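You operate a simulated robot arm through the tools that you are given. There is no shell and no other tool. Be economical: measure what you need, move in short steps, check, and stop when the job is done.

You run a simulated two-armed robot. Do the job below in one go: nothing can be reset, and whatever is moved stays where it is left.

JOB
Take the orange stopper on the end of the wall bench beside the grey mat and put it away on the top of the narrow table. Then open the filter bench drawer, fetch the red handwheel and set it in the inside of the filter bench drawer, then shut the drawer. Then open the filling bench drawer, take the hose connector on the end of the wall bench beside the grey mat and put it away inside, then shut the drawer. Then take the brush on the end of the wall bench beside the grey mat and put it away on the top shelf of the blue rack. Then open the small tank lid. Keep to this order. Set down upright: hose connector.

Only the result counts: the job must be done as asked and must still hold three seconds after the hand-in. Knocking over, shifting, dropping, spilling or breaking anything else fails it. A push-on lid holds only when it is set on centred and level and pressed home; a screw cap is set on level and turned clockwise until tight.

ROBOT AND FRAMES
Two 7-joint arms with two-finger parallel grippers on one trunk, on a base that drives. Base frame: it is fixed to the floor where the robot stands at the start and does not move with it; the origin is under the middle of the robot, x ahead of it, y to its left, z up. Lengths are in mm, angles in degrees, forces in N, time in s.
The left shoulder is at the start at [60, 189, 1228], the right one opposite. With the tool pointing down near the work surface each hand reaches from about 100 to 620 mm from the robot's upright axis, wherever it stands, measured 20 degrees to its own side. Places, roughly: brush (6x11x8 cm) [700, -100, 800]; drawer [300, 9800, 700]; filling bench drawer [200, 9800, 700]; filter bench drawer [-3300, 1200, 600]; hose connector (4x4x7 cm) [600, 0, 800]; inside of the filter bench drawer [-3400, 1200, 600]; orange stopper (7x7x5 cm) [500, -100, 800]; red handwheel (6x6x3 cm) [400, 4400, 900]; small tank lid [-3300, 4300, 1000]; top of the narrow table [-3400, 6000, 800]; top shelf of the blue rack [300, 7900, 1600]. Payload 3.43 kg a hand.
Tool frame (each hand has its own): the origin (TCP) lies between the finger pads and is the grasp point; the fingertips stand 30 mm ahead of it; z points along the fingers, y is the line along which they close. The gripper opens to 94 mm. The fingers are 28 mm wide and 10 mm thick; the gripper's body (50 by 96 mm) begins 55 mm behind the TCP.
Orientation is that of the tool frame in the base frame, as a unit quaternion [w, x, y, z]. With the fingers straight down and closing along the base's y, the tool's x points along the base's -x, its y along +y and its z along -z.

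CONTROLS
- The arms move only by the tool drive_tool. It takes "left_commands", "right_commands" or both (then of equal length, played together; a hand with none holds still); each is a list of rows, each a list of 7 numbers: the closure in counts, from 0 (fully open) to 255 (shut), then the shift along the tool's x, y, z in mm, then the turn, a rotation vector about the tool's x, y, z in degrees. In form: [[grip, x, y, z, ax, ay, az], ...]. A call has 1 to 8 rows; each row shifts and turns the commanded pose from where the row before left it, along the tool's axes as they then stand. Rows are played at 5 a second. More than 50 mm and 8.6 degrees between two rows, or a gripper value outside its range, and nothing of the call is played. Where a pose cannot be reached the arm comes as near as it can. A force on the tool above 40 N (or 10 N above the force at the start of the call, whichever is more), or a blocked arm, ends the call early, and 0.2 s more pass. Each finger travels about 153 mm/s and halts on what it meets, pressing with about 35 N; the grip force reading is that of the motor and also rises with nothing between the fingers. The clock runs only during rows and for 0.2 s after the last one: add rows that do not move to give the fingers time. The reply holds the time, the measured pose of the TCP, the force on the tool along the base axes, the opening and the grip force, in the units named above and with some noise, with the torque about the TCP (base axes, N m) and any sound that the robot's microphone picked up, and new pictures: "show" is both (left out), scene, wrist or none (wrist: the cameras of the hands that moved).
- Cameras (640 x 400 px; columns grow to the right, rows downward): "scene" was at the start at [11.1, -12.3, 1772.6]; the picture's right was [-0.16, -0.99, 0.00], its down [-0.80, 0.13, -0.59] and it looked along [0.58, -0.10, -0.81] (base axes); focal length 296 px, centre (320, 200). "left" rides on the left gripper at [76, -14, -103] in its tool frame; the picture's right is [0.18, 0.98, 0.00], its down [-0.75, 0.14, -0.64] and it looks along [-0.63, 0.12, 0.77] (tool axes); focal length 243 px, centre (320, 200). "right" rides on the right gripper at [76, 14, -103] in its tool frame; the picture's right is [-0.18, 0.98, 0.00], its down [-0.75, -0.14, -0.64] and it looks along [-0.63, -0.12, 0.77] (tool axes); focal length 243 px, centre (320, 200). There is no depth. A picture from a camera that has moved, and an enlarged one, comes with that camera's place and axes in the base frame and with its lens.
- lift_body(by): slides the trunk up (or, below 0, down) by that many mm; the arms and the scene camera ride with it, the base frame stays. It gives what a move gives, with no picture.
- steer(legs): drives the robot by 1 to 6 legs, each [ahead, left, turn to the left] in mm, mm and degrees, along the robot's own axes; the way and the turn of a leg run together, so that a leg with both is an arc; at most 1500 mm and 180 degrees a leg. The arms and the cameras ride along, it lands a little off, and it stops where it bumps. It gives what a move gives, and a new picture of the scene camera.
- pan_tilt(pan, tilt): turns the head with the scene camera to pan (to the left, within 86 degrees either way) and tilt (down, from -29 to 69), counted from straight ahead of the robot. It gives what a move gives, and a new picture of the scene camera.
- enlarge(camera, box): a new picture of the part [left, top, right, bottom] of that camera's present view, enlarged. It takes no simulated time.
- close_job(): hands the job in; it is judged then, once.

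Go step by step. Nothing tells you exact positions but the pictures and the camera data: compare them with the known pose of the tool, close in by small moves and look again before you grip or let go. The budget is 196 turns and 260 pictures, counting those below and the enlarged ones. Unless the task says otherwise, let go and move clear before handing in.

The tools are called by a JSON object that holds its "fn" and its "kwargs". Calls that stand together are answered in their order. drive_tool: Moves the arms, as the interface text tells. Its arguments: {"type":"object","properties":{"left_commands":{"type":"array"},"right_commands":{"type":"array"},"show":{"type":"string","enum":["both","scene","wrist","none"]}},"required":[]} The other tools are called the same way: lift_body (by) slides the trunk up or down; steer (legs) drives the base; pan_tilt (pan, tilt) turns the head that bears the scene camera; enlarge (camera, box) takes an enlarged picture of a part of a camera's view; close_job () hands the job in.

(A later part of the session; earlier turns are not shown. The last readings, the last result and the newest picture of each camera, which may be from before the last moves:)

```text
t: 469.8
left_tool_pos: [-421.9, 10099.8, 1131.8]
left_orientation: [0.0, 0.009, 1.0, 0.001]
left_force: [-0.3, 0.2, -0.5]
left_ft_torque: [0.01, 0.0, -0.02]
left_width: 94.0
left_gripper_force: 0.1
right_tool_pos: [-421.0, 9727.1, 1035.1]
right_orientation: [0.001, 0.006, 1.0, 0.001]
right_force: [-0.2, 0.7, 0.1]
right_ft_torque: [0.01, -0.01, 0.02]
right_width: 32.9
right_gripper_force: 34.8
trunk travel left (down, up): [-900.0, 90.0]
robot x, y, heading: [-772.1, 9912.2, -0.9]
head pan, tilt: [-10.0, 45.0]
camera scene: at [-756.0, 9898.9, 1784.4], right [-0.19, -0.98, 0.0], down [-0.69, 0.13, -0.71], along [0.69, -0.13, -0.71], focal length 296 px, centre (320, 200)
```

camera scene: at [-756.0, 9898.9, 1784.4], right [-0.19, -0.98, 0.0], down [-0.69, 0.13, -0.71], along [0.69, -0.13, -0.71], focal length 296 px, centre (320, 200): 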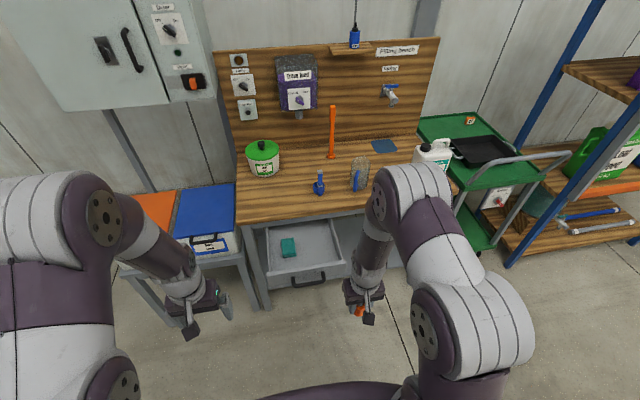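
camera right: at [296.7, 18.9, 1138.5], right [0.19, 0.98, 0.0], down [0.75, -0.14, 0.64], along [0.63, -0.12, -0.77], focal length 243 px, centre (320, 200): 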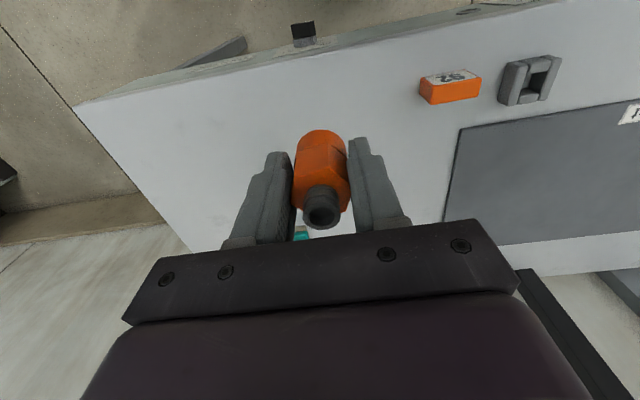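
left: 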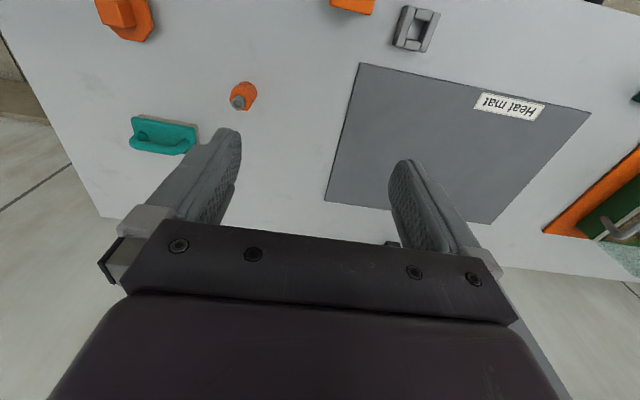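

{"fn": "steer", "kwargs": {"legs": [[228, 18, 0.9]]}}

{"fn": "drive_tool", "kwargs": {"right_commands": [[255, -45, 0, 0, 0, 0, 0], [255, -45, 0, 0, 0, 0, 0], [255, -45, 0, 0, 0, 0, 0], [255, -45, 0, 0, 0, 0, 0], [255, 0, 0, 0, 0, 0, 0]], "show": "both"}}

```text
t: 471.5
left_tool_pos: [-200.1, 10119.8, 1132.6]
left_orientation: [0.0, 0.004, 1.0, -0.001]
left_force: [0.3, -0.7, -0.2]
left_ft_torque: [-0.01, -0.03, 0.01]
left_width: 94.0
left_gripper_force: 0.0
right_tool_pos: [-196.5, 9746.6, 1034.7]
right_orientation: [0.0, 0.001, 1.0, 0.001]
right_force: [-1.0, -0.3, 0.2]
right_ft_torque: [0.02, 0.0, 0.0]
right_width: 32.9
right_gripper_force: 35.1
trunk travel left (down, up): [-900.0, 90.0]
robot x, y, heading: [-547.9, 9927.3, -0.1]
head pan, tilt: [-10.0, 45.0]
camera scene: at [-533.3, 9914.7, 1784.5], right [-0.18, -0.98, 0.0], down [-0.69, 0.13, -0.71], along [0.7, -0.13, -0.71], focal length 296 px, centre (320, 200)
```

scene: 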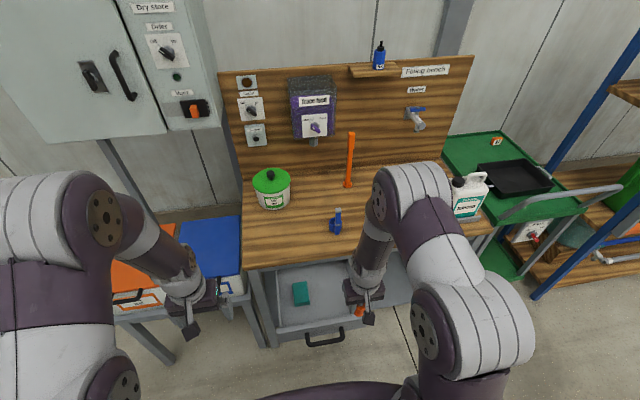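

```text
t: 472.7
left_tool_pos: [-200.4, 10118.9, 1132.3]
left_orientation: [-0.001, 0.003, 1.0, 0.0]
left_force: [-0.6, 0.1, -0.5]
left_ft_torque: [0.0, -0.03, -0.03]
left_width: 94.1
left_gripper_force: 0.0
right_tool_pos: [-16.4, 9743.9, 1037.8]
right_orientation: [0.001, 0.001, 1.0, 0.0]
right_force: [-0.8, -0.7, -0.7]
right_ft_torque: [-0.03, -0.04, 0.01]
right_width: 33.0
right_gripper_force: 35.3
trunk travel left (down, up): [-900.0, 90.0]
robot x, y, heading: [-549.0, 9930.7, -0.2]
head pan, tilt: [-10.0, 45.0]
camera scene: at [-532.3, 9914.8, 1784.5], right [-0.18, -0.98, 0.0], down [-0.7, 0.13, -0.71], along [0.7, -0.13, -0.71], focal length 296 px, centre (320, 200)
camera right: at [-92.3, 9757.6, 1140.2], right [0.19, 0.98, 0.0], down [0.75, -0.14, 0.64], along [0.63, -0.12, -0.77], focal length 243 px, centre (320, 200)
```

scene: 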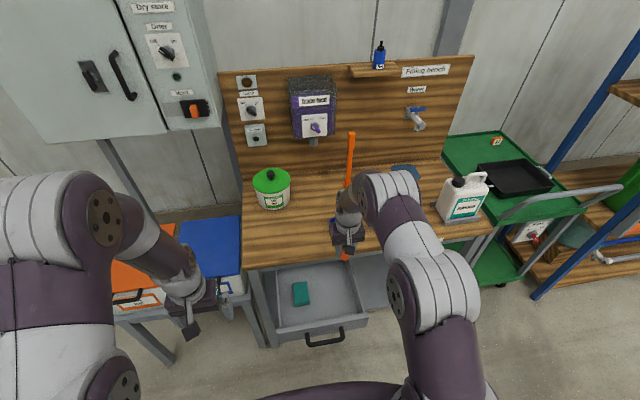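
right: 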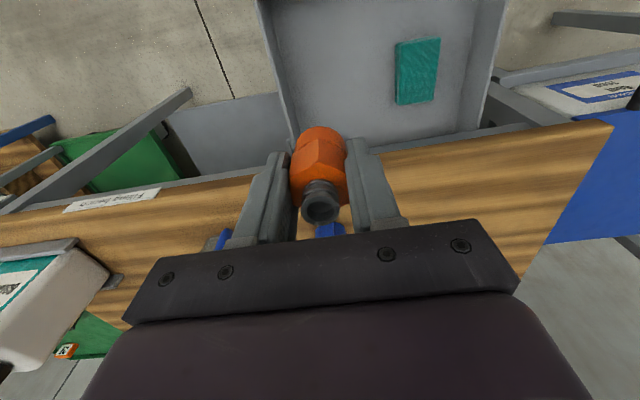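

Drawer free space is y 9697–9858; I'll centre at y≈9777, x≈-16 and lower.

{"fn": "drive_tool", "kwargs": {"right_commands": [[255, 0, 33, 0, 0, 0, 0], [255, 0, 0, 0, 0, 0, 0]], "show": "none"}}

{"fn": "lift_body", "kwargs": {"by": -220}}

{"fn": "enlarge", "kwargs": {"camera": "right", "box": [0, 0, 640, 400]}}

{"fn": "enlarge", "kwargs": {"camera": "scene", "box": [220, 180, 460, 330]}}

```text
t: 473.3
left_tool_pos: [-198.9, 10118.8, 1132.4]
left_orientation: [0.0, 0.003, 1.0, 0.0]
left_force: [-0.2, 0.2, 0.3]
left_ft_torque: [0.02, -0.01, -0.04]
left_width: 94.0
left_gripper_force: 0.1
right_tool_pos: [-16.1, 9775.2, 1036.7]
right_orientation: [0.001, 0.001, 1.0, 0.001]
right_force: [-0.3, 0.0, -1.2]
right_ft_torque: [0.02, -0.01, -0.04]
right_width: 33.0
right_gripper_force: 34.5
trunk travel left (down, up): [-900.0, 90.0]
robot x, y, heading: [-548.9, 9928.1, -0.4]
head pan, tilt: [-10.0, 45.0]
```

```text
t: 475.6
left_tool_pos: [-200.2, 10119.0, 912.9]
left_orientation: [-0.001, 0.004, 1.0, 0.0]
left_force: [-0.2, -0.2, 0.8]
left_ft_torque: [-0.02, -0.04, -0.01]
left_width: 94.2
left_gripper_force: 0.1
right_tool_pos: [-15.2, 9774.5, 817.7]
right_orientation: [0.001, 0.001, 1.0, 0.0]
right_force: [-0.6, -0.1, 0.1]
right_ft_torque: [-0.01, -0.02, 0.02]
right_width: 33.2
right_gripper_force: 34.8
trunk travel left (down, up): [-680.0, 310.0]
robot x, y, heading: [-550.8, 9929.8, -0.6]
head pan, tilt: [-10.0, 45.0]
```

```text
1.00 times, centred on (320, 200) of right (not enlarged: the box is as wide or as high as the picture)
camera zoom: at [-91.4, 9790.0, 920.0], right [0.19, 0.98, 0.0], down [0.75, -0.14, 0.64], along [0.63, -0.12, -0.77], focal length 243 px, centre (320, 200)
```

zoom: 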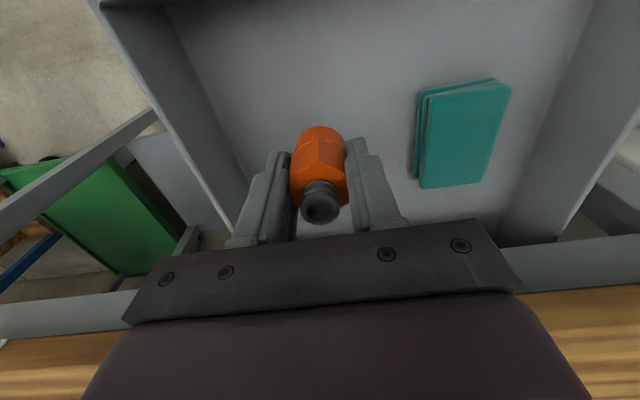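

```text
2.67 times, centred on (340, 255) of scene
camera zoom: at [-531.3, 9914.9, 1564.5], right [-0.18, -0.98, 0.0], down [-0.7, 0.13, -0.71], along [0.7, -0.13, -0.71], focal length 790 px, centre (267, 53)
```

zoom: 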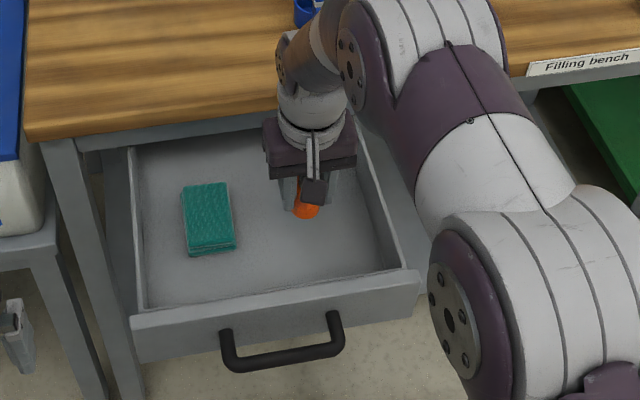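

{"fn": "lift_body", "kwargs": {"by": -55}}

{"fn": "drive_tool", "kwargs": {"right_commands": [[255, 0, 0, 4, 0, 0, 0], [255, 0, 0, 4, 0, 0, 0], [255, 0, 0, 0, 0, 0, 0]], "show": "wrist"}}

```text
t: 476.6
left_tool_pos: [-200.1, 10119.0, 858.4]
left_orientation: [-0.001, 0.003, 1.0, 0.0]
left_force: [1.1, 0.0, 0.5]
left_ft_torque: [-0.02, 0.0, 0.0]
left_width: 93.8
left_gripper_force: 0.1
right_tool_pos: [-15.2, 9776.0, 761.3]
right_orientation: [0.001, 0.001, 1.0, 0.001]
right_force: [0.1, 0.2, 0.1]
right_ft_torque: [-0.06, -0.01, -0.03]
right_width: 32.9
right_gripper_force: 34.9
trunk travel left (down, up): [-625.0, 365.0]
robot x, y, heading: [-547.0, 9928.0, -0.6]
head pan, tilt: [-10.0, 45.0]
```

```text
t: 477.4
left_tool_pos: [-200.2, 10119.7, 857.6]
left_orientation: [-0.001, 0.004, 1.0, 0.0]
left_force: [-0.2, 0.0, -0.5]
left_ft_torque: [-0.01, -0.01, 0.01]
left_width: 94.0
left_gripper_force: 0.1
right_tool_pos: [-14.8, 9775.6, 753.2]
right_orientation: [0.0, 0.001, 1.0, 0.0]
right_force: [0.1, -0.2, 0.4]
right_ft_torque: [0.05, 0.01, -0.01]
right_width: 33.3
right_gripper_force: 35.5
trunk travel left (down, up): [-625.0, 365.0]
robot x, y, heading: [-547.7, 9923.7, -0.5]
head pan, tilt: [-10.0, 45.0]
camera right: at [-91.4, 9790.0, 856.8], right [0.19, 0.98, 0.0], down [0.75, -0.14, 0.64], along [0.63, -0.12, -0.77], focal length 243 px, centre (320, 200)
```

right: 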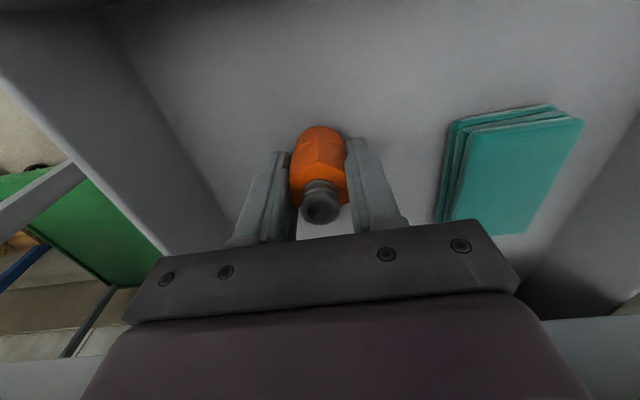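

{"fn": "drive_tool", "kwargs": {"right_commands": [[255, 0, 0, 2, 0, 0, 0], [255, 0, 0, 2, 0, 0, 0], [255, 0, 0, 2, 0, 0, 0], [255, 0, 0, 2, 0, 0, 0], [255, 0, 0, 0, 0, 0, 0]], "show": "none"}}

```text
t: 478.6
left_tool_pos: [-200.7, 10118.5, 858.9]
left_orientation: [0.001, 0.003, 1.0, 0.0]
left_force: [-0.9, 0.3, 0.3]
left_ft_torque: [-0.02, 0.03, 0.0]
left_width: 93.7
left_gripper_force: 0.0
right_tool_pos: [-14.8, 9775.5, 750.3]
right_orientation: [0.004, 0.001, 1.0, 0.0]
right_force: [1.1, -6.1, 31.0]
right_ft_torque: [-0.24, 0.34, 0.03]
right_width: 33.4
right_gripper_force: 35.0
trunk travel left (down, up): [-625.0, 365.0]
robot x, y, heading: [-550.1, 9930.5, -0.1]
head pan, tilt: [-10.0, 45.0]
```

{"fn": "drive_tool", "kwargs": {"right_commands": [[255, 0, 0, -1.5, 0, 0, 0], [130, 0, 0, 0, 0, 0, 0], [110, 0, 0, 0, 0, 0, 0], [110, 0, 0, 0, 0, 0, 0]], "show": "wrist"}}

```text
t: 479.6
left_tool_pos: [-199.3, 10119.5, 856.1]
left_orientation: [0.0, 0.003, 1.0, 0.001]
left_force: [-0.8, 0.1, -0.2]
left_ft_torque: [-0.04, 0.01, -0.01]
left_width: 94.2
left_gripper_force: 0.1
right_tool_pos: [-14.2, 9776.2, 748.3]
right_orientation: [0.001, 0.0, 1.0, 0.0]
right_force: [-0.3, 0.1, -0.2]
right_ft_torque: [0.01, 0.02, 0.01]
right_width: 53.4
right_gripper_force: 0.2
trunk travel left (down, up): [-625.0, 365.0]
robot x, y, heading: [-551.4, 9928.3, -0.3]
head pan, tilt: [-10.0, 45.0]
camera right: at [-91.2, 9790.9, 850.1], right [0.19, 0.98, 0.0], down [0.75, -0.14, 0.64], along [0.63, -0.12, -0.77], focal length 243 px, centre (320, 200)
```

right: 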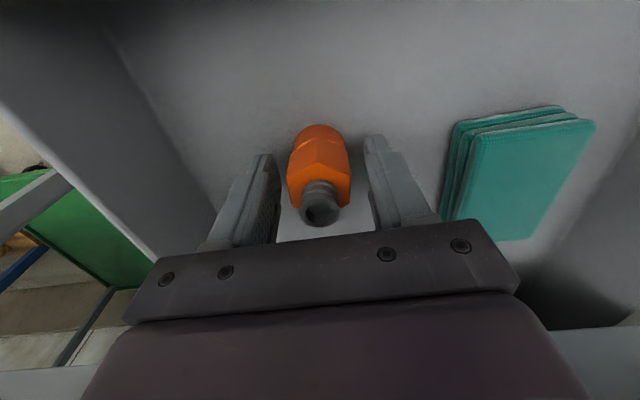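

The connector stands upright and free. Rise straight up and look.

{"fn": "drive_tool", "kwargs": {"right_commands": [[110, 0, 0, -30, 0, 0, 0], [110, 0, 0, -45, 0, 0, 0], [110, 0, 0, -45, 0, 0, 0], [110, 0, 0, -45, 0, 0, 0], [110, 0, 0, 0, 0, 0, 0]], "show": "both"}}

{"fn": "enlarge", "kwargs": {"camera": "scene", "box": [220, 180, 460, 330]}}

```text
t: 480.8
left_tool_pos: [-199.2, 10119.1, 856.6]
left_orientation: [-0.001, 0.003, 1.0, 0.0]
left_force: [0.2, -0.2, -1.2]
left_ft_torque: [0.01, 0.01, -0.02]
left_width: 93.8
left_gripper_force: 0.0
right_tool_pos: [-14.5, 9775.6, 913.6]
right_orientation: [0.0, 0.002, 1.0, 0.001]
right_force: [-0.6, 0.5, -0.5]
right_ft_torque: [-0.01, 0.01, 0.0]
right_width: 53.2
right_gripper_force: 0.0
trunk travel left (down, up): [-625.0, 365.0]
robot x, y, heading: [-552.7, 9931.8, -0.4]
head pan, tilt: [-10.0, 45.0]
camera scene: at [-530.5, 9914.8, 1509.4], right [-0.18, -0.98, 0.0], down [-0.7, 0.13, -0.71], along [0.7, -0.13, -0.71], focal length 296 px, centre (320, 200)
camera right: at [-90.4, 9791.1, 1016.3], right [0.19, 0.98, 0.0], down [0.75, -0.14, 0.64], along [0.63, -0.12, -0.77], focal length 243 px, centre (320, 200)
```

scene: 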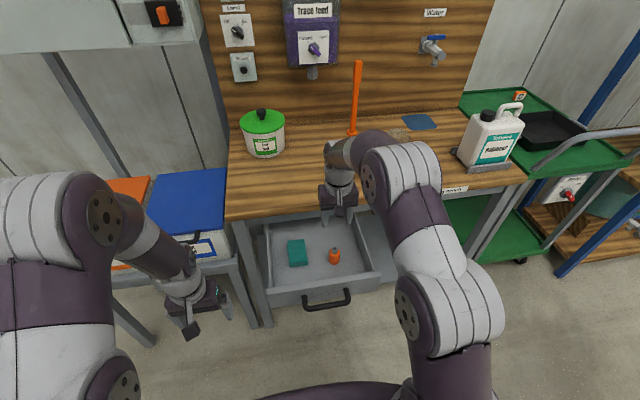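
right: 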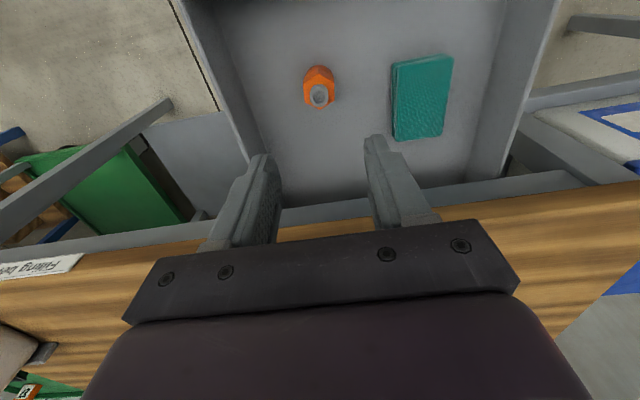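

```text
2.67 times, centred on (340, 255) of scene
camera zoom: at [-530.5, 9914.8, 1509.4], right [-0.18, -0.98, 0.0], down [-0.7, 0.13, -0.71], along [0.7, -0.13, -0.71], focal length 790 px, centre (267, 53)
```

zoom: 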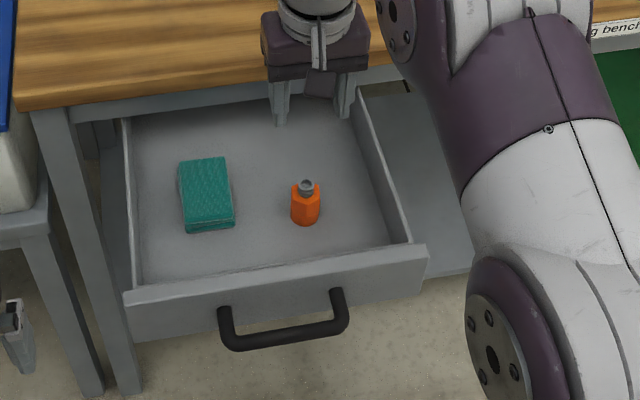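

The connector stands upright beside the teal pads. I'll back off, pitch the closed hand forward, and prepare to push the drawer gently.

{"fn": "steer", "kwargs": {"legs": [[-340, -50, 0.4]]}}

{"fn": "drive_tool", "kwargs": {"right_commands": [[255, 0, 0, 0, 0, -8.57, 0], [255, 0, 0, 0, 0, -8.57, 0], [255, 0, 0, 0, 0, -8.57, 0], [255, 0, 0, 0, 0, -8.57, 0], [255, 0, 0, 0, 0, -8.57, 0], [255, 0, 0, 0, 0, -8.57, 0], [255, 0, 0, 0, 0, -8.57, 0], [255, 0, 0, 0, 0, 0, 0]], "show": "none"}}

{"fn": "lift_body", "kwargs": {"by": -158}}

{"fn": "pan_tilt", "kwargs": {"pan": 5, "tilt": 30}}

```text
t: 483.0
left_tool_pos: [-543.0, 10071.2, 858.0]
left_orientation: [-0.001, -0.002, 1.0, 0.0]
left_force: [-0.1, 0.2, 0.7]
left_ft_torque: [0.01, 0.01, 0.0]
left_width: 94.2
left_gripper_force: 0.2
right_tool_pos: [-353.8, 9732.2, 913.9]
right_orientation: [0.001, -0.004, 1.0, 0.001]
right_force: [0.8, 0.3, -0.1]
right_ft_torque: [0.0, -0.02, -0.05]
right_width: 53.6
right_gripper_force: 0.0
trunk travel left (down, up): [-625.0, 365.0]
robot x, y, heading: [-896.8, 9876.9, 0.2]
head pan, tilt: [-10.0, 45.0]
camera scene: at [-872.5, 9864.7, 1509.4], right [-0.17, -0.99, 0.0], down [-0.7, 0.12, -0.71], along [0.7, -0.12, -0.71], focal length 296 px, centre (320, 200)
```

scene: 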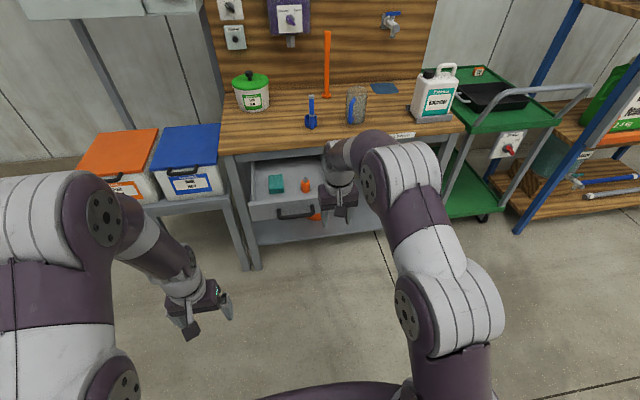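

```text
t: 484.8
left_tool_pos: [-541.0, 10072.8, 857.7]
left_orientation: [-0.002, -0.002, 1.0, 0.0]
left_force: [0.1, -0.2, 0.4]
left_ft_torque: [-0.01, 0.01, -0.02]
left_width: 94.1
left_gripper_force: 0.0
right_tool_pos: [-351.8, 9707.3, 902.9]
right_orientation: [0.437, 0.019, 0.898, -0.053]
right_force: [0.3, 0.4, 0.5]
right_ft_torque: [0.0, 0.03, -0.02]
right_width: 0.3
right_gripper_force: 32.6
right hand out of reach, approached as far as the arm can: row 6, 7
trunk travel left (down, up): [-625.0, 365.0]
robot x, y, heading: [-892.0, 9877.9, 0.4]
head pan, tilt: [-10.0, 45.0]
```

```text
t: 486.6
left_tool_pos: [-542.0, 10072.6, 699.6]
left_orientation: [-0.001, -0.002, 1.0, 0.0]
left_force: [0.9, 0.2, 1.2]
left_ft_torque: [0.02, 0.01, 0.01]
left_width: 94.0
left_gripper_force: 0.1
right_tool_pos: [-352.5, 9709.1, 744.6]
right_orientation: [0.436, 0.018, 0.898, -0.053]
right_force: [-0.5, -0.7, -0.4]
right_ft_torque: [-0.04, -0.02, -0.01]
right_width: 0.0
right_gripper_force: 33.3
trunk travel left (down, up): [-467.0, 523.0]
robot x, y, heading: [-891.2, 9874.8, 0.3]
head pan, tilt: [-10.0, 45.0]
```

```text
t: 487.4
left_tool_pos: [-542.5, 10072.6, 700.1]
left_orientation: [-0.001, -0.002, 1.0, 0.0]
left_force: [-0.4, -0.6, -0.3]
left_ft_torque: [0.02, 0.03, 0.03]
left_width: 94.0
left_gripper_force: 0.2
right_tool_pos: [-351.3, 9708.2, 745.6]
right_orientation: [0.436, 0.017, 0.899, -0.051]
right_force: [0.7, 0.1, 0.5]
right_ft_torque: [0.02, 0.01, 0.01]
right_width: 0.0
right_gripper_force: 33.4
trunk travel left (down, up): [-467.0, 523.0]
robot x, y, heading: [-889.0, 9877.3, 0.2]
head pan, tilt: [5.0, 30.0]
camera scene: at [-861.9, 9886.8, 1374.0], right [0.09, -1.0, 0.0], down [-0.5, -0.05, -0.87], along [0.86, 0.08, -0.5], focal length 296 px, centre (320, 200)
```

scene: 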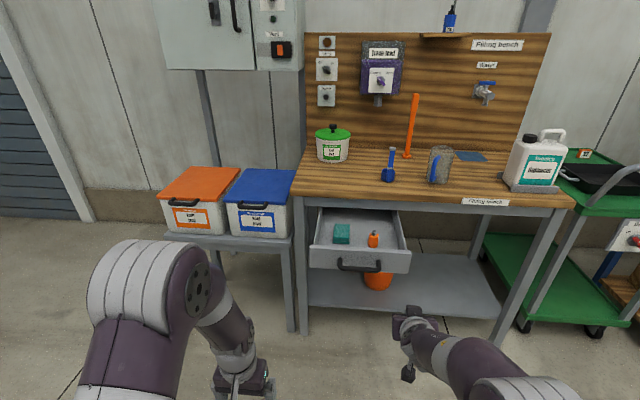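

{"fn": "steer", "kwargs": {"legs": [[165, 32, 0], [20, 0, 0], [20, 0, 0]]}}

```text
t: 489.6
left_tool_pos: [-330.1, 10104.9, 698.6]
left_orientation: [-0.002, -0.002, 1.0, -0.001]
left_force: [1.1, -0.1, 0.8]
left_ft_torque: [0.03, 0.03, 0.02]
left_width: 94.0
left_gripper_force: 0.2
right_tool_pos: [-139.3, 9741.4, 744.3]
right_orientation: [0.434, 0.016, 0.899, -0.052]
right_force: [0.6, -0.1, 0.0]
right_ft_torque: [0.01, 0.0, -0.05]
right_width: 0.0
right_gripper_force: 32.4
trunk travel left (down, up): [-467.0, 523.0]
robot x, y, heading: [-682.5, 9914.9, 0.1]
head pan, tilt: [5.0, 30.0]
camera scene: at [-648.9, 9919.7, 1374.0], right [0.09, -1.0, 0.0], down [-0.5, -0.05, -0.87], along [0.86, 0.08, -0.5], focal length 296 px, centre (320, 200)
```

scene: 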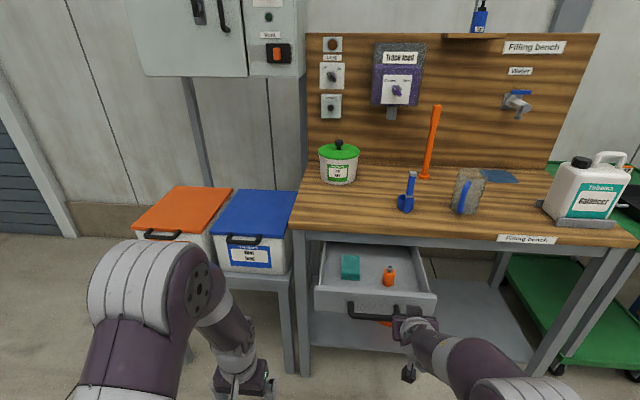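

{"fn": "steer", "kwargs": {"legs": [[25, 0, 0], [25, 0, 0], [25, 0, 0], [25, 0, 0], [25, 0, 0], [25, 0, 0]]}}

```text
t: 492.5
left_tool_pos: [-180.8, 10107.6, 698.7]
left_orientation: [-0.001, -0.003, 1.0, 0.0]
left_force: [0.4, 0.7, -0.1]
left_ft_torque: [0.01, -0.02, 0.01]
left_width: 94.0
left_gripper_force: 0.1
right_tool_pos: [10.8, 9744.7, 744.9]
right_orientation: [0.435, 0.016, 0.899, -0.052]
right_force: [0.0, -0.2, 0.0]
right_ft_torque: [0.02, 0.0, 0.03]
right_width: 0.2
right_gripper_force: 32.3
trunk travel left (down, up): [-467.0, 523.0]
robot x, y, heading: [-531.8, 9913.1, 0.2]
head pan, tilt: [5.0, 30.0]
camera scene: at [-498.3, 9920.8, 1374.0], right [0.09, -1.0, 0.0], down [-0.5, -0.05, -0.87], along [0.86, 0.08, -0.5], focal length 296 px, centre (320, 200)
```

scene: 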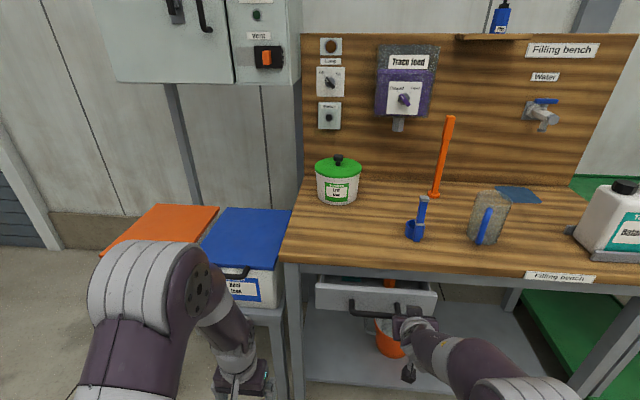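

{"fn": "steer", "kwargs": {"legs": [[15, 0, 0], [15, 0, 0], [15, 0, 0], [15, 0, 0], [10, 0, 0], [10, 0, 0]]}}

{"fn": "enlarge", "kwargs": {"camera": "scene", "box": [270, 230, 510, 380]}}

```text
t: 494.8
left_tool_pos: [-118.0, 10106.9, 700.0]
left_orientation: [0.0, -0.003, 1.0, 0.0]
left_force: [0.0, 0.8, 0.5]
left_ft_torque: [-0.03, 0.03, -0.03]
left_width: 94.0
left_gripper_force: 0.0
right_tool_pos: [71.1, 9744.4, 745.9]
right_orientation: [0.434, 0.016, 0.899, -0.052]
right_force: [-19.9, 1.8, 9.4]
right_ft_torque: [0.01, -0.19, 0.04]
right_width: 0.1
right_gripper_force: 33.0
trunk travel left (down, up): [-467.0, 523.0]
robot x, y, heading: [-462.6, 9917.9, 0.6]
head pan, tilt: [5.0, 30.0]
stopped in leg 5: the force on the tool passed its limit at 48 N (the readings are from after the stop); the commanded pose is now the measured one
camera scene: at [-438.8, 9921.9, 1374.1], right [0.09, -1.0, 0.0], down [-0.5, -0.05, -0.87], along [0.86, 0.08, -0.5], focal length 296 px, centre (320, 200)
```

scene: 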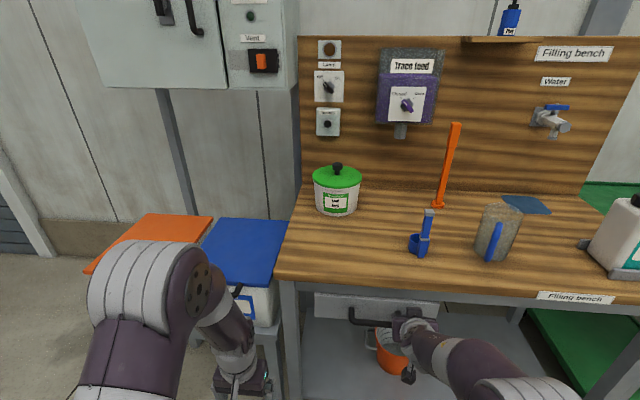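

```text
2.67 times, centred on (390, 305) of scene
camera zoom: at [-438.8, 9921.9, 1374.1], right [0.09, -1.0, 0.0], down [-0.5, -0.05, -0.87], along [0.86, 0.08, -0.5], focal length 790 px, centre (133, -80)
```

zoom: 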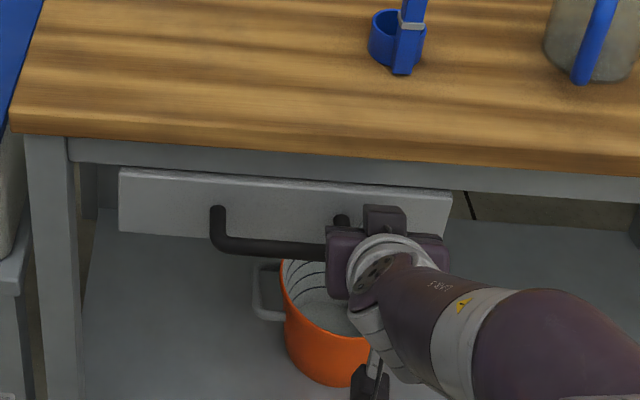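

{"fn": "steer", "kwargs": {"legs": [[8, 0, 0]]}}

{"fn": "steer", "kwargs": {"legs": [[-250, 0, 0]]}}

{"fn": "enlarge", "kwargs": {"camera": "scene", "box": [280, 190, 460, 300]}}

```text
t: 495.6
left_tool_pos: [-114.1, 10106.9, 700.0]
left_orientation: [0.001, -0.002, 1.0, 0.0]
left_force: [-0.4, -0.6, 0.9]
left_ft_torque: [0.01, 0.0, 0.01]
left_width: 94.1
left_gripper_force: 0.0
right_tool_pos: [71.0, 9743.1, 743.3]
right_orientation: [0.431, 0.016, 0.901, -0.052]
right_force: [-22.9, 1.6, 10.9]
right_ft_torque: [-0.03, -0.17, 0.08]
right_width: 0.0
right_gripper_force: 33.1
trunk travel left (down, up): [-467.0, 523.0]
robot x, y, heading: [-461.0, 9913.7, 0.4]
head pan, tilt: [5.0, 30.0]
stopped in leg 1: the force on the tool passed its limit at 51 N (the readings are from after the stop); the commanded pose is now the measured one
camera scene: at [-437.0, 9921.9, 1374.1], right [0.09, -1.0, 0.0], down [-0.49, -0.05, -0.87], along [0.86, 0.08, -0.5], focal length 296 px, centre (320, 200)
```

scene: 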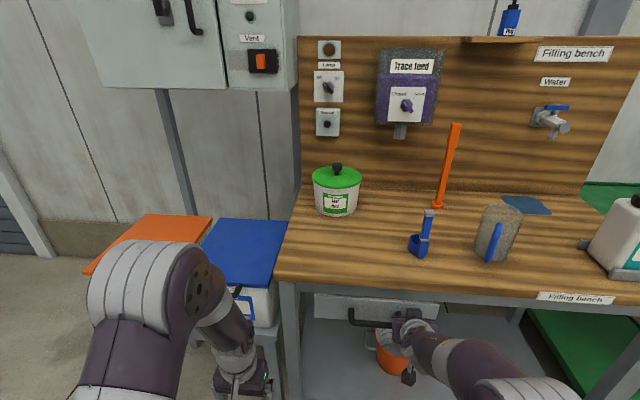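

```text
t: 497.4
left_tool_pos: [-364.5, 10104.2, 699.9]
left_orientation: [-0.001, 0.002, 1.0, 0.0]
left_force: [0.6, -0.4, -0.2]
left_ft_torque: [0.02, -0.02, 0.01]
left_width: 94.2
left_gripper_force: 0.0
right_tool_pos: [-180.0, 9740.2, 742.0]
right_orientation: [0.431, 0.019, 0.901, -0.052]
right_force: [0.5, -1.0, -0.1]
right_ft_torque: [0.0, -0.01, 0.0]
right_width: 0.0
right_gripper_force: 33.2
trunk travel left (down, up): [-467.0, 523.0]
robot x, y, heading: [-711.8, 9915.6, 0.1]
head pan, tilt: [5.0, 30.0]
camera scene: at [-686.2, 9920.4, 1374.1], right [0.09, -1.0, 0.0], down [-0.5, -0.04, -0.87], along [0.86, 0.07, -0.5], focal length 296 px, centre (320, 200)
```

scene: 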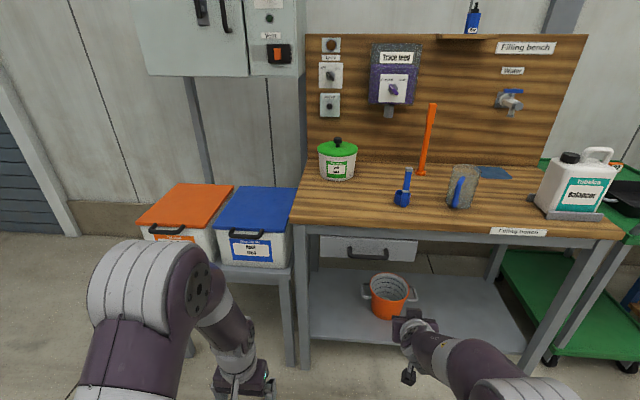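

```text
3.56 times, centred on (370, 245) of scene
camera zoom: at [-686.2, 9920.4, 1374.1], right [0.09, -1.0, 0.0], down [-0.5, -0.04, -0.87], along [0.86, 0.07, -0.5], focal length 1053 px, centre (142, 40)
```

zoom: 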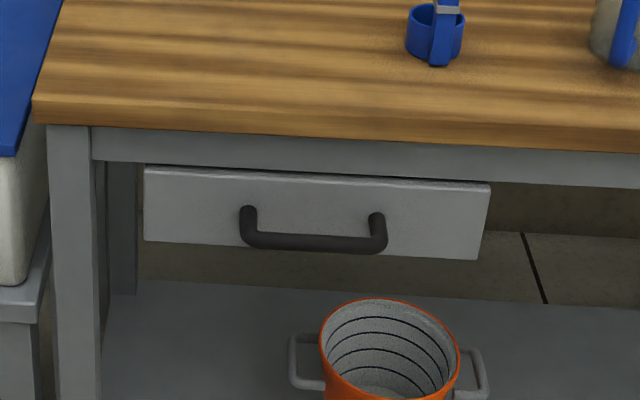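

The drawer is shut (handle back at x≈62). Now the brush: reset the hand, raise, and drive back to the wall bench with a heading check mid-way.

{"fn": "drive_tool", "kwargs": {"right_commands": [[0, 0, 0, 0, 0, 8.5, 0], [0, 0, 0, 0, 0, 8.5, 0], [0, 0, 0, 0, 0, 8.5, 0], [0, 0, 0, 0, 0, 8.5, 0], [0, 0, 0, 0, 0, 8.5, 0], [0, 0, 0, 0, 0, 8.5, 0], [0, 0, 0, 0, 0, 0, 0]], "show": "none"}}

{"fn": "lift_body", "kwargs": {"by": 400}}

{"fn": "steer", "kwargs": {"legs": [[0, 0, -90], [1400, 150, 0], [1400, 150, 0], [1490, 0, 0]]}}

```text
t: 499.0
left_tool_pos: [-364.0, 10103.8, 699.6]
left_orientation: [-0.001, 0.001, 1.0, 0.0]
left_force: [-0.6, -0.2, -0.5]
left_ft_torque: [-0.01, -0.04, -0.01]
left_width: 94.0
left_gripper_force: 0.0
right_tool_pos: [-179.9, 9739.6, 741.3]
right_orientation: [0.0, 0.04, 0.998, -0.039]
right_force: [-0.2, -0.1, 0.1]
right_ft_torque: [0.0, -0.03, 0.03]
right_width: 94.3
right_gripper_force: 0.0
trunk travel left (down, up): [-467.0, 523.0]
robot x, y, heading: [-714.5, 9916.8, -0.0]
head pan, tilt: [5.0, 30.0]
```

```text
t: 502.8
left_tool_pos: [-364.5, 10104.3, 1100.2]
left_orientation: [0.0, 0.001, 1.0, 0.0]
left_force: [0.3, 0.2, -0.4]
left_ft_torque: [0.0, -0.01, 0.02]
left_width: 94.2
left_gripper_force: 0.0
right_tool_pos: [-179.3, 9740.0, 1140.3]
right_orientation: [0.0, 0.038, 0.999, -0.038]
right_force: [0.1, 0.1, 0.9]
right_ft_torque: [-0.01, -0.01, -0.04]
right_width: 94.0
right_gripper_force: 0.0
trunk travel left (down, up): [-867.0, 123.0]
robot x, y, heading: [-712.4, 9911.6, 0.1]
head pan, tilt: [5.0, 30.0]
```

```text
t: 527.4
left_tool_pos: [-24.9, 5250.9, 1100.4]
left_orientation: [-0.001, 0.688, 0.725, 0.001]
left_force: [0.6, 0.3, 0.0]
left_ft_torque: [-0.01, -0.04, -0.02]
left_width: 94.1
left_gripper_force: 0.1
right_tool_pos: [-378.4, 5047.1, 1141.3]
right_orientation: [-0.027, 0.715, 0.698, -0.03]
right_force: [-0.1, 0.4, 0.2]
right_ft_torque: [-0.05, -0.01, 0.0]
right_width: 93.9
right_gripper_force: 0.1
trunk travel left (down, up): [-867.0, 123.0]
robot x, y, heading: [-230.2, 5586.3, -86.9]
head pan, tilt: [5.0, 30.0]
camera scene: at [-226.6, 5558.8, 1774.1], right [-0.99, -0.14, 0.0], down [-0.07, 0.49, -0.87], along [0.12, -0.86, -0.5], focal length 296 px, centre (320, 200)
```

scene: 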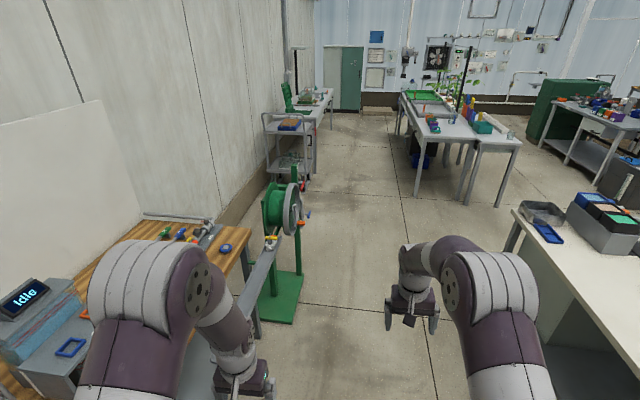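

{"fn": "drive_tool", "kwargs": {"right_commands": [[0, 0, 0, 0, -4.4, 0, -4.4], [0, 45, 0, 0, 0, 0, 0], [0, 45, 0, 0, 0, 0, 0], [0, 45, -5, 0, 0, 0, 0], [0, 40, -5, 20, 0, 0, 0]], "show": "none"}}

{"fn": "steer", "kwargs": {"legs": [[0, -150, -3.1], [1490, 0, 0], [1490, 30, 0], [1400, 80, 0]]}}

```text
t: 528.6
left_tool_pos: [-24.8, 5251.1, 1101.0]
left_orientation: [-0.001, 0.688, 0.725, 0.001]
left_force: [0.6, 0.6, 0.1]
left_ft_torque: [0.01, -0.01, 0.01]
left_width: 94.0
left_gripper_force: 0.1
right_tool_pos: [-394.0, 5220.8, 1119.6]
right_orientation: [-0.001, 0.688, 0.725, -0.002]
right_force: [-0.1, -0.1, 0.3]
right_ft_torque: [-0.03, 0.01, 0.0]
right_width: 94.1
right_gripper_force: 0.1
trunk travel left (down, up): [-867.0, 123.0]
robot x, y, heading: [-233.4, 5588.2, -87.0]
head pan, tilt: [5.0, 30.0]
```

```text
t: 550.2
left_tool_pos: [-103.7, 922.5, 1099.3]
left_orientation: [-0.001, 0.709, 0.706, 0.001]
left_force: [-0.9, 0.1, 0.6]
left_ft_torque: [0.02, 0.03, -0.02]
left_width: 94.0
left_gripper_force: 0.1
right_tool_pos: [-473.0, 911.3, 1119.7]
right_orientation: [0.0, 0.708, 0.706, -0.002]
right_force: [-0.2, -0.8, 0.3]
right_ft_torque: [-0.01, -0.01, -0.01]
right_width: 94.3
right_gripper_force: 0.0
trunk travel left (down, up): [-867.0, 123.0]
robot x, y, heading: [-290.8, 1272.5, -89.9]
head pan, tilt: [5.0, 30.0]
camera scene: at [-288.2, 1240.6, 1774.1], right [-1.0, -0.09, 0.0], down [-0.04, 0.5, -0.87], along [0.07, -0.86, -0.5], focal length 296 px, centre (320, 200)
```

scene: 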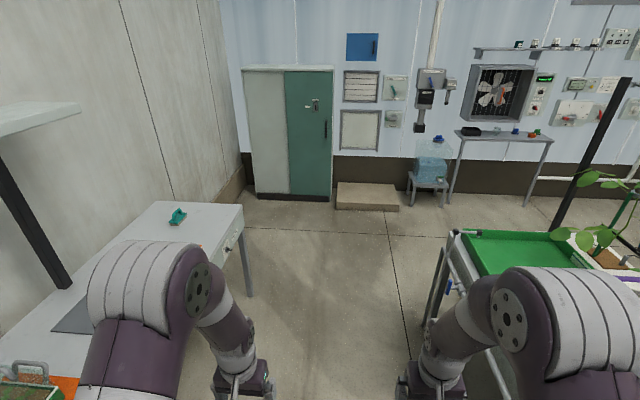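

The brush is best reached from the bench's end (closing across its width). I'll drive around to about [456, -900] and turn to face +y.

{"fn": "steer", "kwargs": {"legs": [[1490, 0, 0], [730, 0, 0], [0, 740, 0], [0, 0, 180]]}}

{"fn": "pan_tilt", "kwargs": {"pan": -8, "tilt": 45}}

```text
t: 572.2
left_tool_pos: [235.0, -615.5, 1099.2]
left_orientation: [0.001, 0.723, -0.691, 0.001]
left_force: [0.1, 0.8, 1.1]
left_ft_torque: [-0.01, 0.0, 0.01]
left_width: 94.0
left_gripper_force: 0.2
right_tool_pos: [605.9, -588.0, 1119.7]
right_orientation: [-0.001, 0.723, -0.691, 0.001]
right_force: [-0.1, -0.3, 0.1]
right_ft_torque: [-0.01, 0.0, 0.0]
right_width: 93.9
right_gripper_force: 0.1
trunk travel left (down, up): [-867.0, 123.0]
robot x, y, heading: [444.6, -959.3, 92.7]
head pan, tilt: [5.0, 30.0]
camera scene: at [432.4, -925.8, 1774.1], right [0.99, 0.13, 0.0], down [0.07, -0.5, -0.87], along [-0.12, 0.86, -0.5], focal length 296 px, centre (320, 200)
```

scene: 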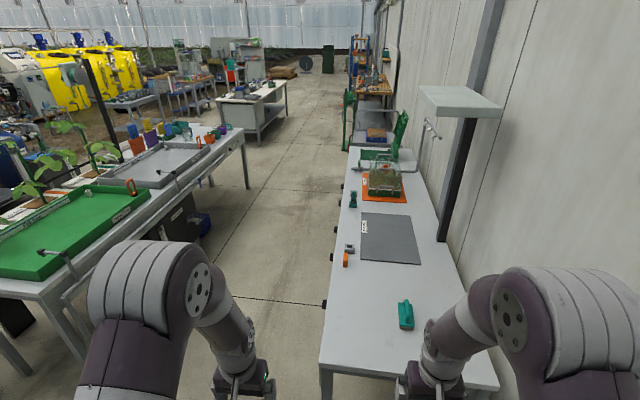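

```text
t: 573.0
left_tool_pos: [235.6, -615.5, 1099.4]
left_orientation: [0.0, 0.723, -0.691, 0.001]
left_force: [1.3, -0.7, 0.8]
left_ft_torque: [0.0, 0.01, -0.02]
left_width: 94.0
left_gripper_force: 0.0
right_tool_pos: [606.4, -586.5, 1119.3]
right_orientation: [-0.001, 0.723, -0.691, 0.0]
right_force: [-0.6, 0.9, -0.4]
right_ft_torque: [-0.01, 0.0, -0.01]
right_width: 94.0
right_gripper_force: 0.0
trunk travel left (down, up): [-867.0, 123.0]
robot x, y, heading: [443.5, -953.4, 92.6]
head pan, tilt: [-8.0, 45.0]
camera scene: at [451.9, -934.5, 1751.5], right [1.0, -0.09, 0.0], down [-0.07, -0.7, -0.71], along [0.07, 0.7, -0.71], focal length 296 px, centre (320, 200)
```

scene: 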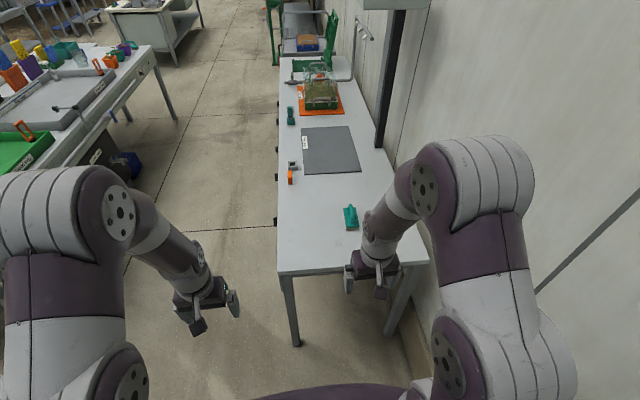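

{"fn": "steer", "kwargs": {"legs": [[285, -25, -2.6]]}}

{"fn": "drive_tool", "kwargs": {"right_commands": [[0, -45, 0, 10, 0, 0, 0], [0, -45, 0, 10, 0, 0, 0], [0, -45, 0, 10, 0, 0, 0], [0, 0, 0, 0, 0, 0, 0]], "show": "both"}}

```text
t: 575.0
left_tool_pos: [270.8, -323.6, 1100.9]
left_orientation: [0.0, 0.707, -0.707, 0.0]
left_force: [-0.5, -0.8, 0.2]
left_ft_torque: [0.04, -0.01, 0.0]
left_width: 93.9
left_gripper_force: 0.0
right_tool_pos: [639.6, -313.4, 1119.3]
right_orientation: [-0.001, 0.707, -0.707, 0.0]
right_force: [-0.1, 0.4, -0.6]
right_ft_torque: [0.0, 0.0, -0.02]
right_width: 93.6
right_gripper_force: 0.1
trunk travel left (down, up): [-867.0, 123.0]
robot x, y, heading: [460.7, -675.7, 89.9]
head pan, tilt: [-8.0, 45.0]
camera scene: at [471.3, -653.2, 1751.5], right [0.99, -0.14, 0.0], down [-0.1, -0.7, -0.71], along [0.1, 0.7, -0.71], focal length 296 px, centre (320, 200)
```

scene: 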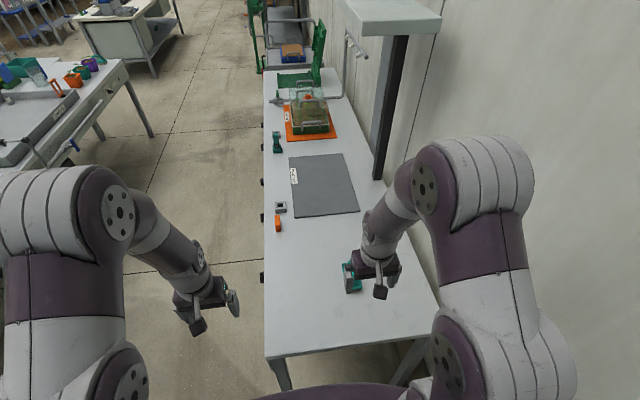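

```text
t: 576.0
left_tool_pos: [269.5, -324.3, 1099.5]
left_orientation: [0.0, -0.707, 0.707, 0.0]
left_force: [-0.5, 0.2, -0.5]
left_ft_torque: [0.02, 0.03, -0.01]
left_width: 94.0
left_gripper_force: 0.0
right_tool_pos: [639.7, -177.5, 1088.8]
right_orientation: [0.002, -0.707, 0.708, 0.001]
right_force: [0.3, -0.6, -0.6]
right_ft_torque: [0.02, 0.01, 0.02]
right_width: 94.2
right_gripper_force: 0.1
trunk travel left (down, up): [-867.0, 123.0]
robot x, y, heading: [466.8, -674.4, 90.1]
head pan, tilt: [-8.0, 45.0]
camera scene: at [471.5, -652.6, 1751.5], right [0.99, -0.14, 0.0], down [-0.1, -0.7, -0.71], along [0.1, 0.7, -0.71], focal length 296 px, centre (320, 200)
camera right: at [625.2, -252.7, 1190.3], right [-0.98, 0.18, 0.0], down [0.14, 0.75, 0.64], along [0.12, 0.63, -0.77], focal length 243 px, centre (320, 200)
```

scene: 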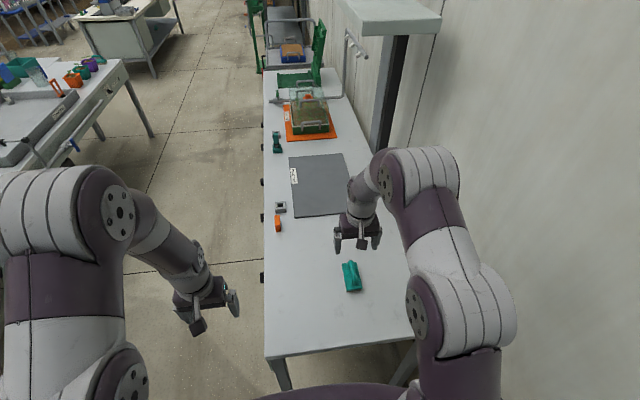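
right: 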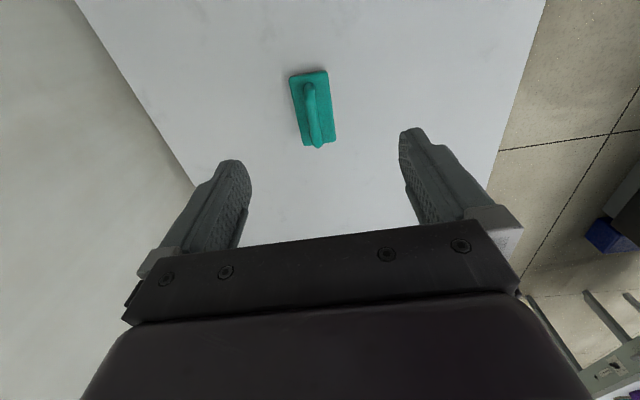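

Brush at about [657, -135], long axis along y. Before gripping, I'll test whether the tool-down arm can reach shelf height (z≈1650 with the trunk fully up).

{"fn": "drive_tool", "kwargs": {"right_commands": [[0, 0, 0, -48, 0, 0, 0], [0, 0, 0, -48, 0, 0, 0], [0, 0, 0, -48, 0, 0, 0], [0, 0, 0, -48, 0, 0, 0], [0, 0, 0, -48, 0, 0, 0], [0, 0, 0, -48, 0, 0, 0], [0, 0, 0, -48, 0, 0, 0], [0, 0, 0, -48, 0, 0, 0]], "show": "none"}}

{"fn": "drive_tool", "kwargs": {"right_commands": [[0, 0, 0, -35, 0, 0, 0], [0, 0, 0, -35, 0, 0, 0], [0, 0, 0, -35, 0, 0, 0], [0, 0, 0, 0, 0, 0, 0]], "show": "scene"}}

```text
t: 577.8
left_tool_pos: [270.1, -322.8, 1099.5]
left_orientation: [0.0, 0.707, -0.707, 0.001]
left_force: [0.2, 1.1, -0.4]
left_ft_torque: [0.01, -0.03, -0.02]
left_width: 94.1
left_gripper_force: 0.1
right_tool_pos: [642.5, -250.7, 1261.7]
right_orientation: [-0.001, 0.707, -0.707, 0.0]
right_force: [0.0, -0.1, 0.9]
right_ft_torque: [0.02, 0.01, -0.02]
right_width: 94.1
right_gripper_force: 0.0
right hand out of reach, approached as far as the arm can: row 3, 4, 5, 6, 7, 8
trunk travel left (down, up): [-867.0, 123.0]
robot x, y, heading: [458.4, -669.3, 90.2]
head pan, tilt: [-8.0, 45.0]
```

```text
t: 578.8
left_tool_pos: [270.5, -322.6, 1099.7]
left_orientation: [0.0, 0.708, -0.707, 0.0]
left_force: [0.6, 0.1, 1.0]
left_ft_torque: [-0.02, 0.01, 0.01]
left_width: 94.1
left_gripper_force: 0.0
right_tool_pos: [642.7, -269.8, 1268.2]
right_orientation: [-0.001, 0.708, -0.706, -0.001]
right_force: [0.2, 0.3, -0.6]
right_ft_torque: [0.01, 0.01, 0.01]
right_width: 94.2
right_gripper_force: 0.1
right hand out of reach, approached as far as the arm can: row 1, 2, 3
trunk travel left (down, up): [-867.0, 123.0]
robot x, y, heading: [462.8, -672.0, 90.2]
head pan, tilt: [-8.0, 45.0]
camera scene: at [471.5, -651.4, 1751.4], right [0.99, -0.14, 0.0], down [-0.1, -0.7, -0.71], along [0.1, 0.7, -0.71], focal length 296 px, centre (320, 200)
```

scene: 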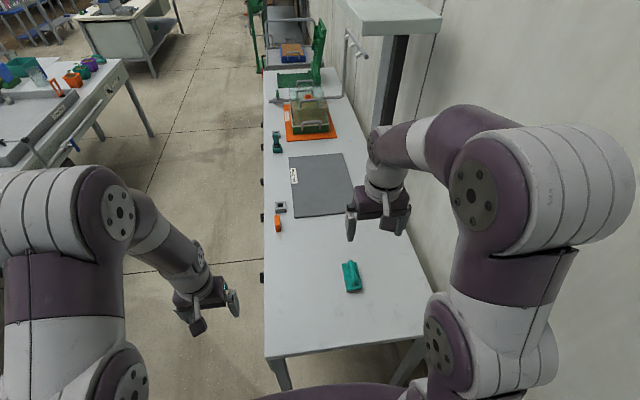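

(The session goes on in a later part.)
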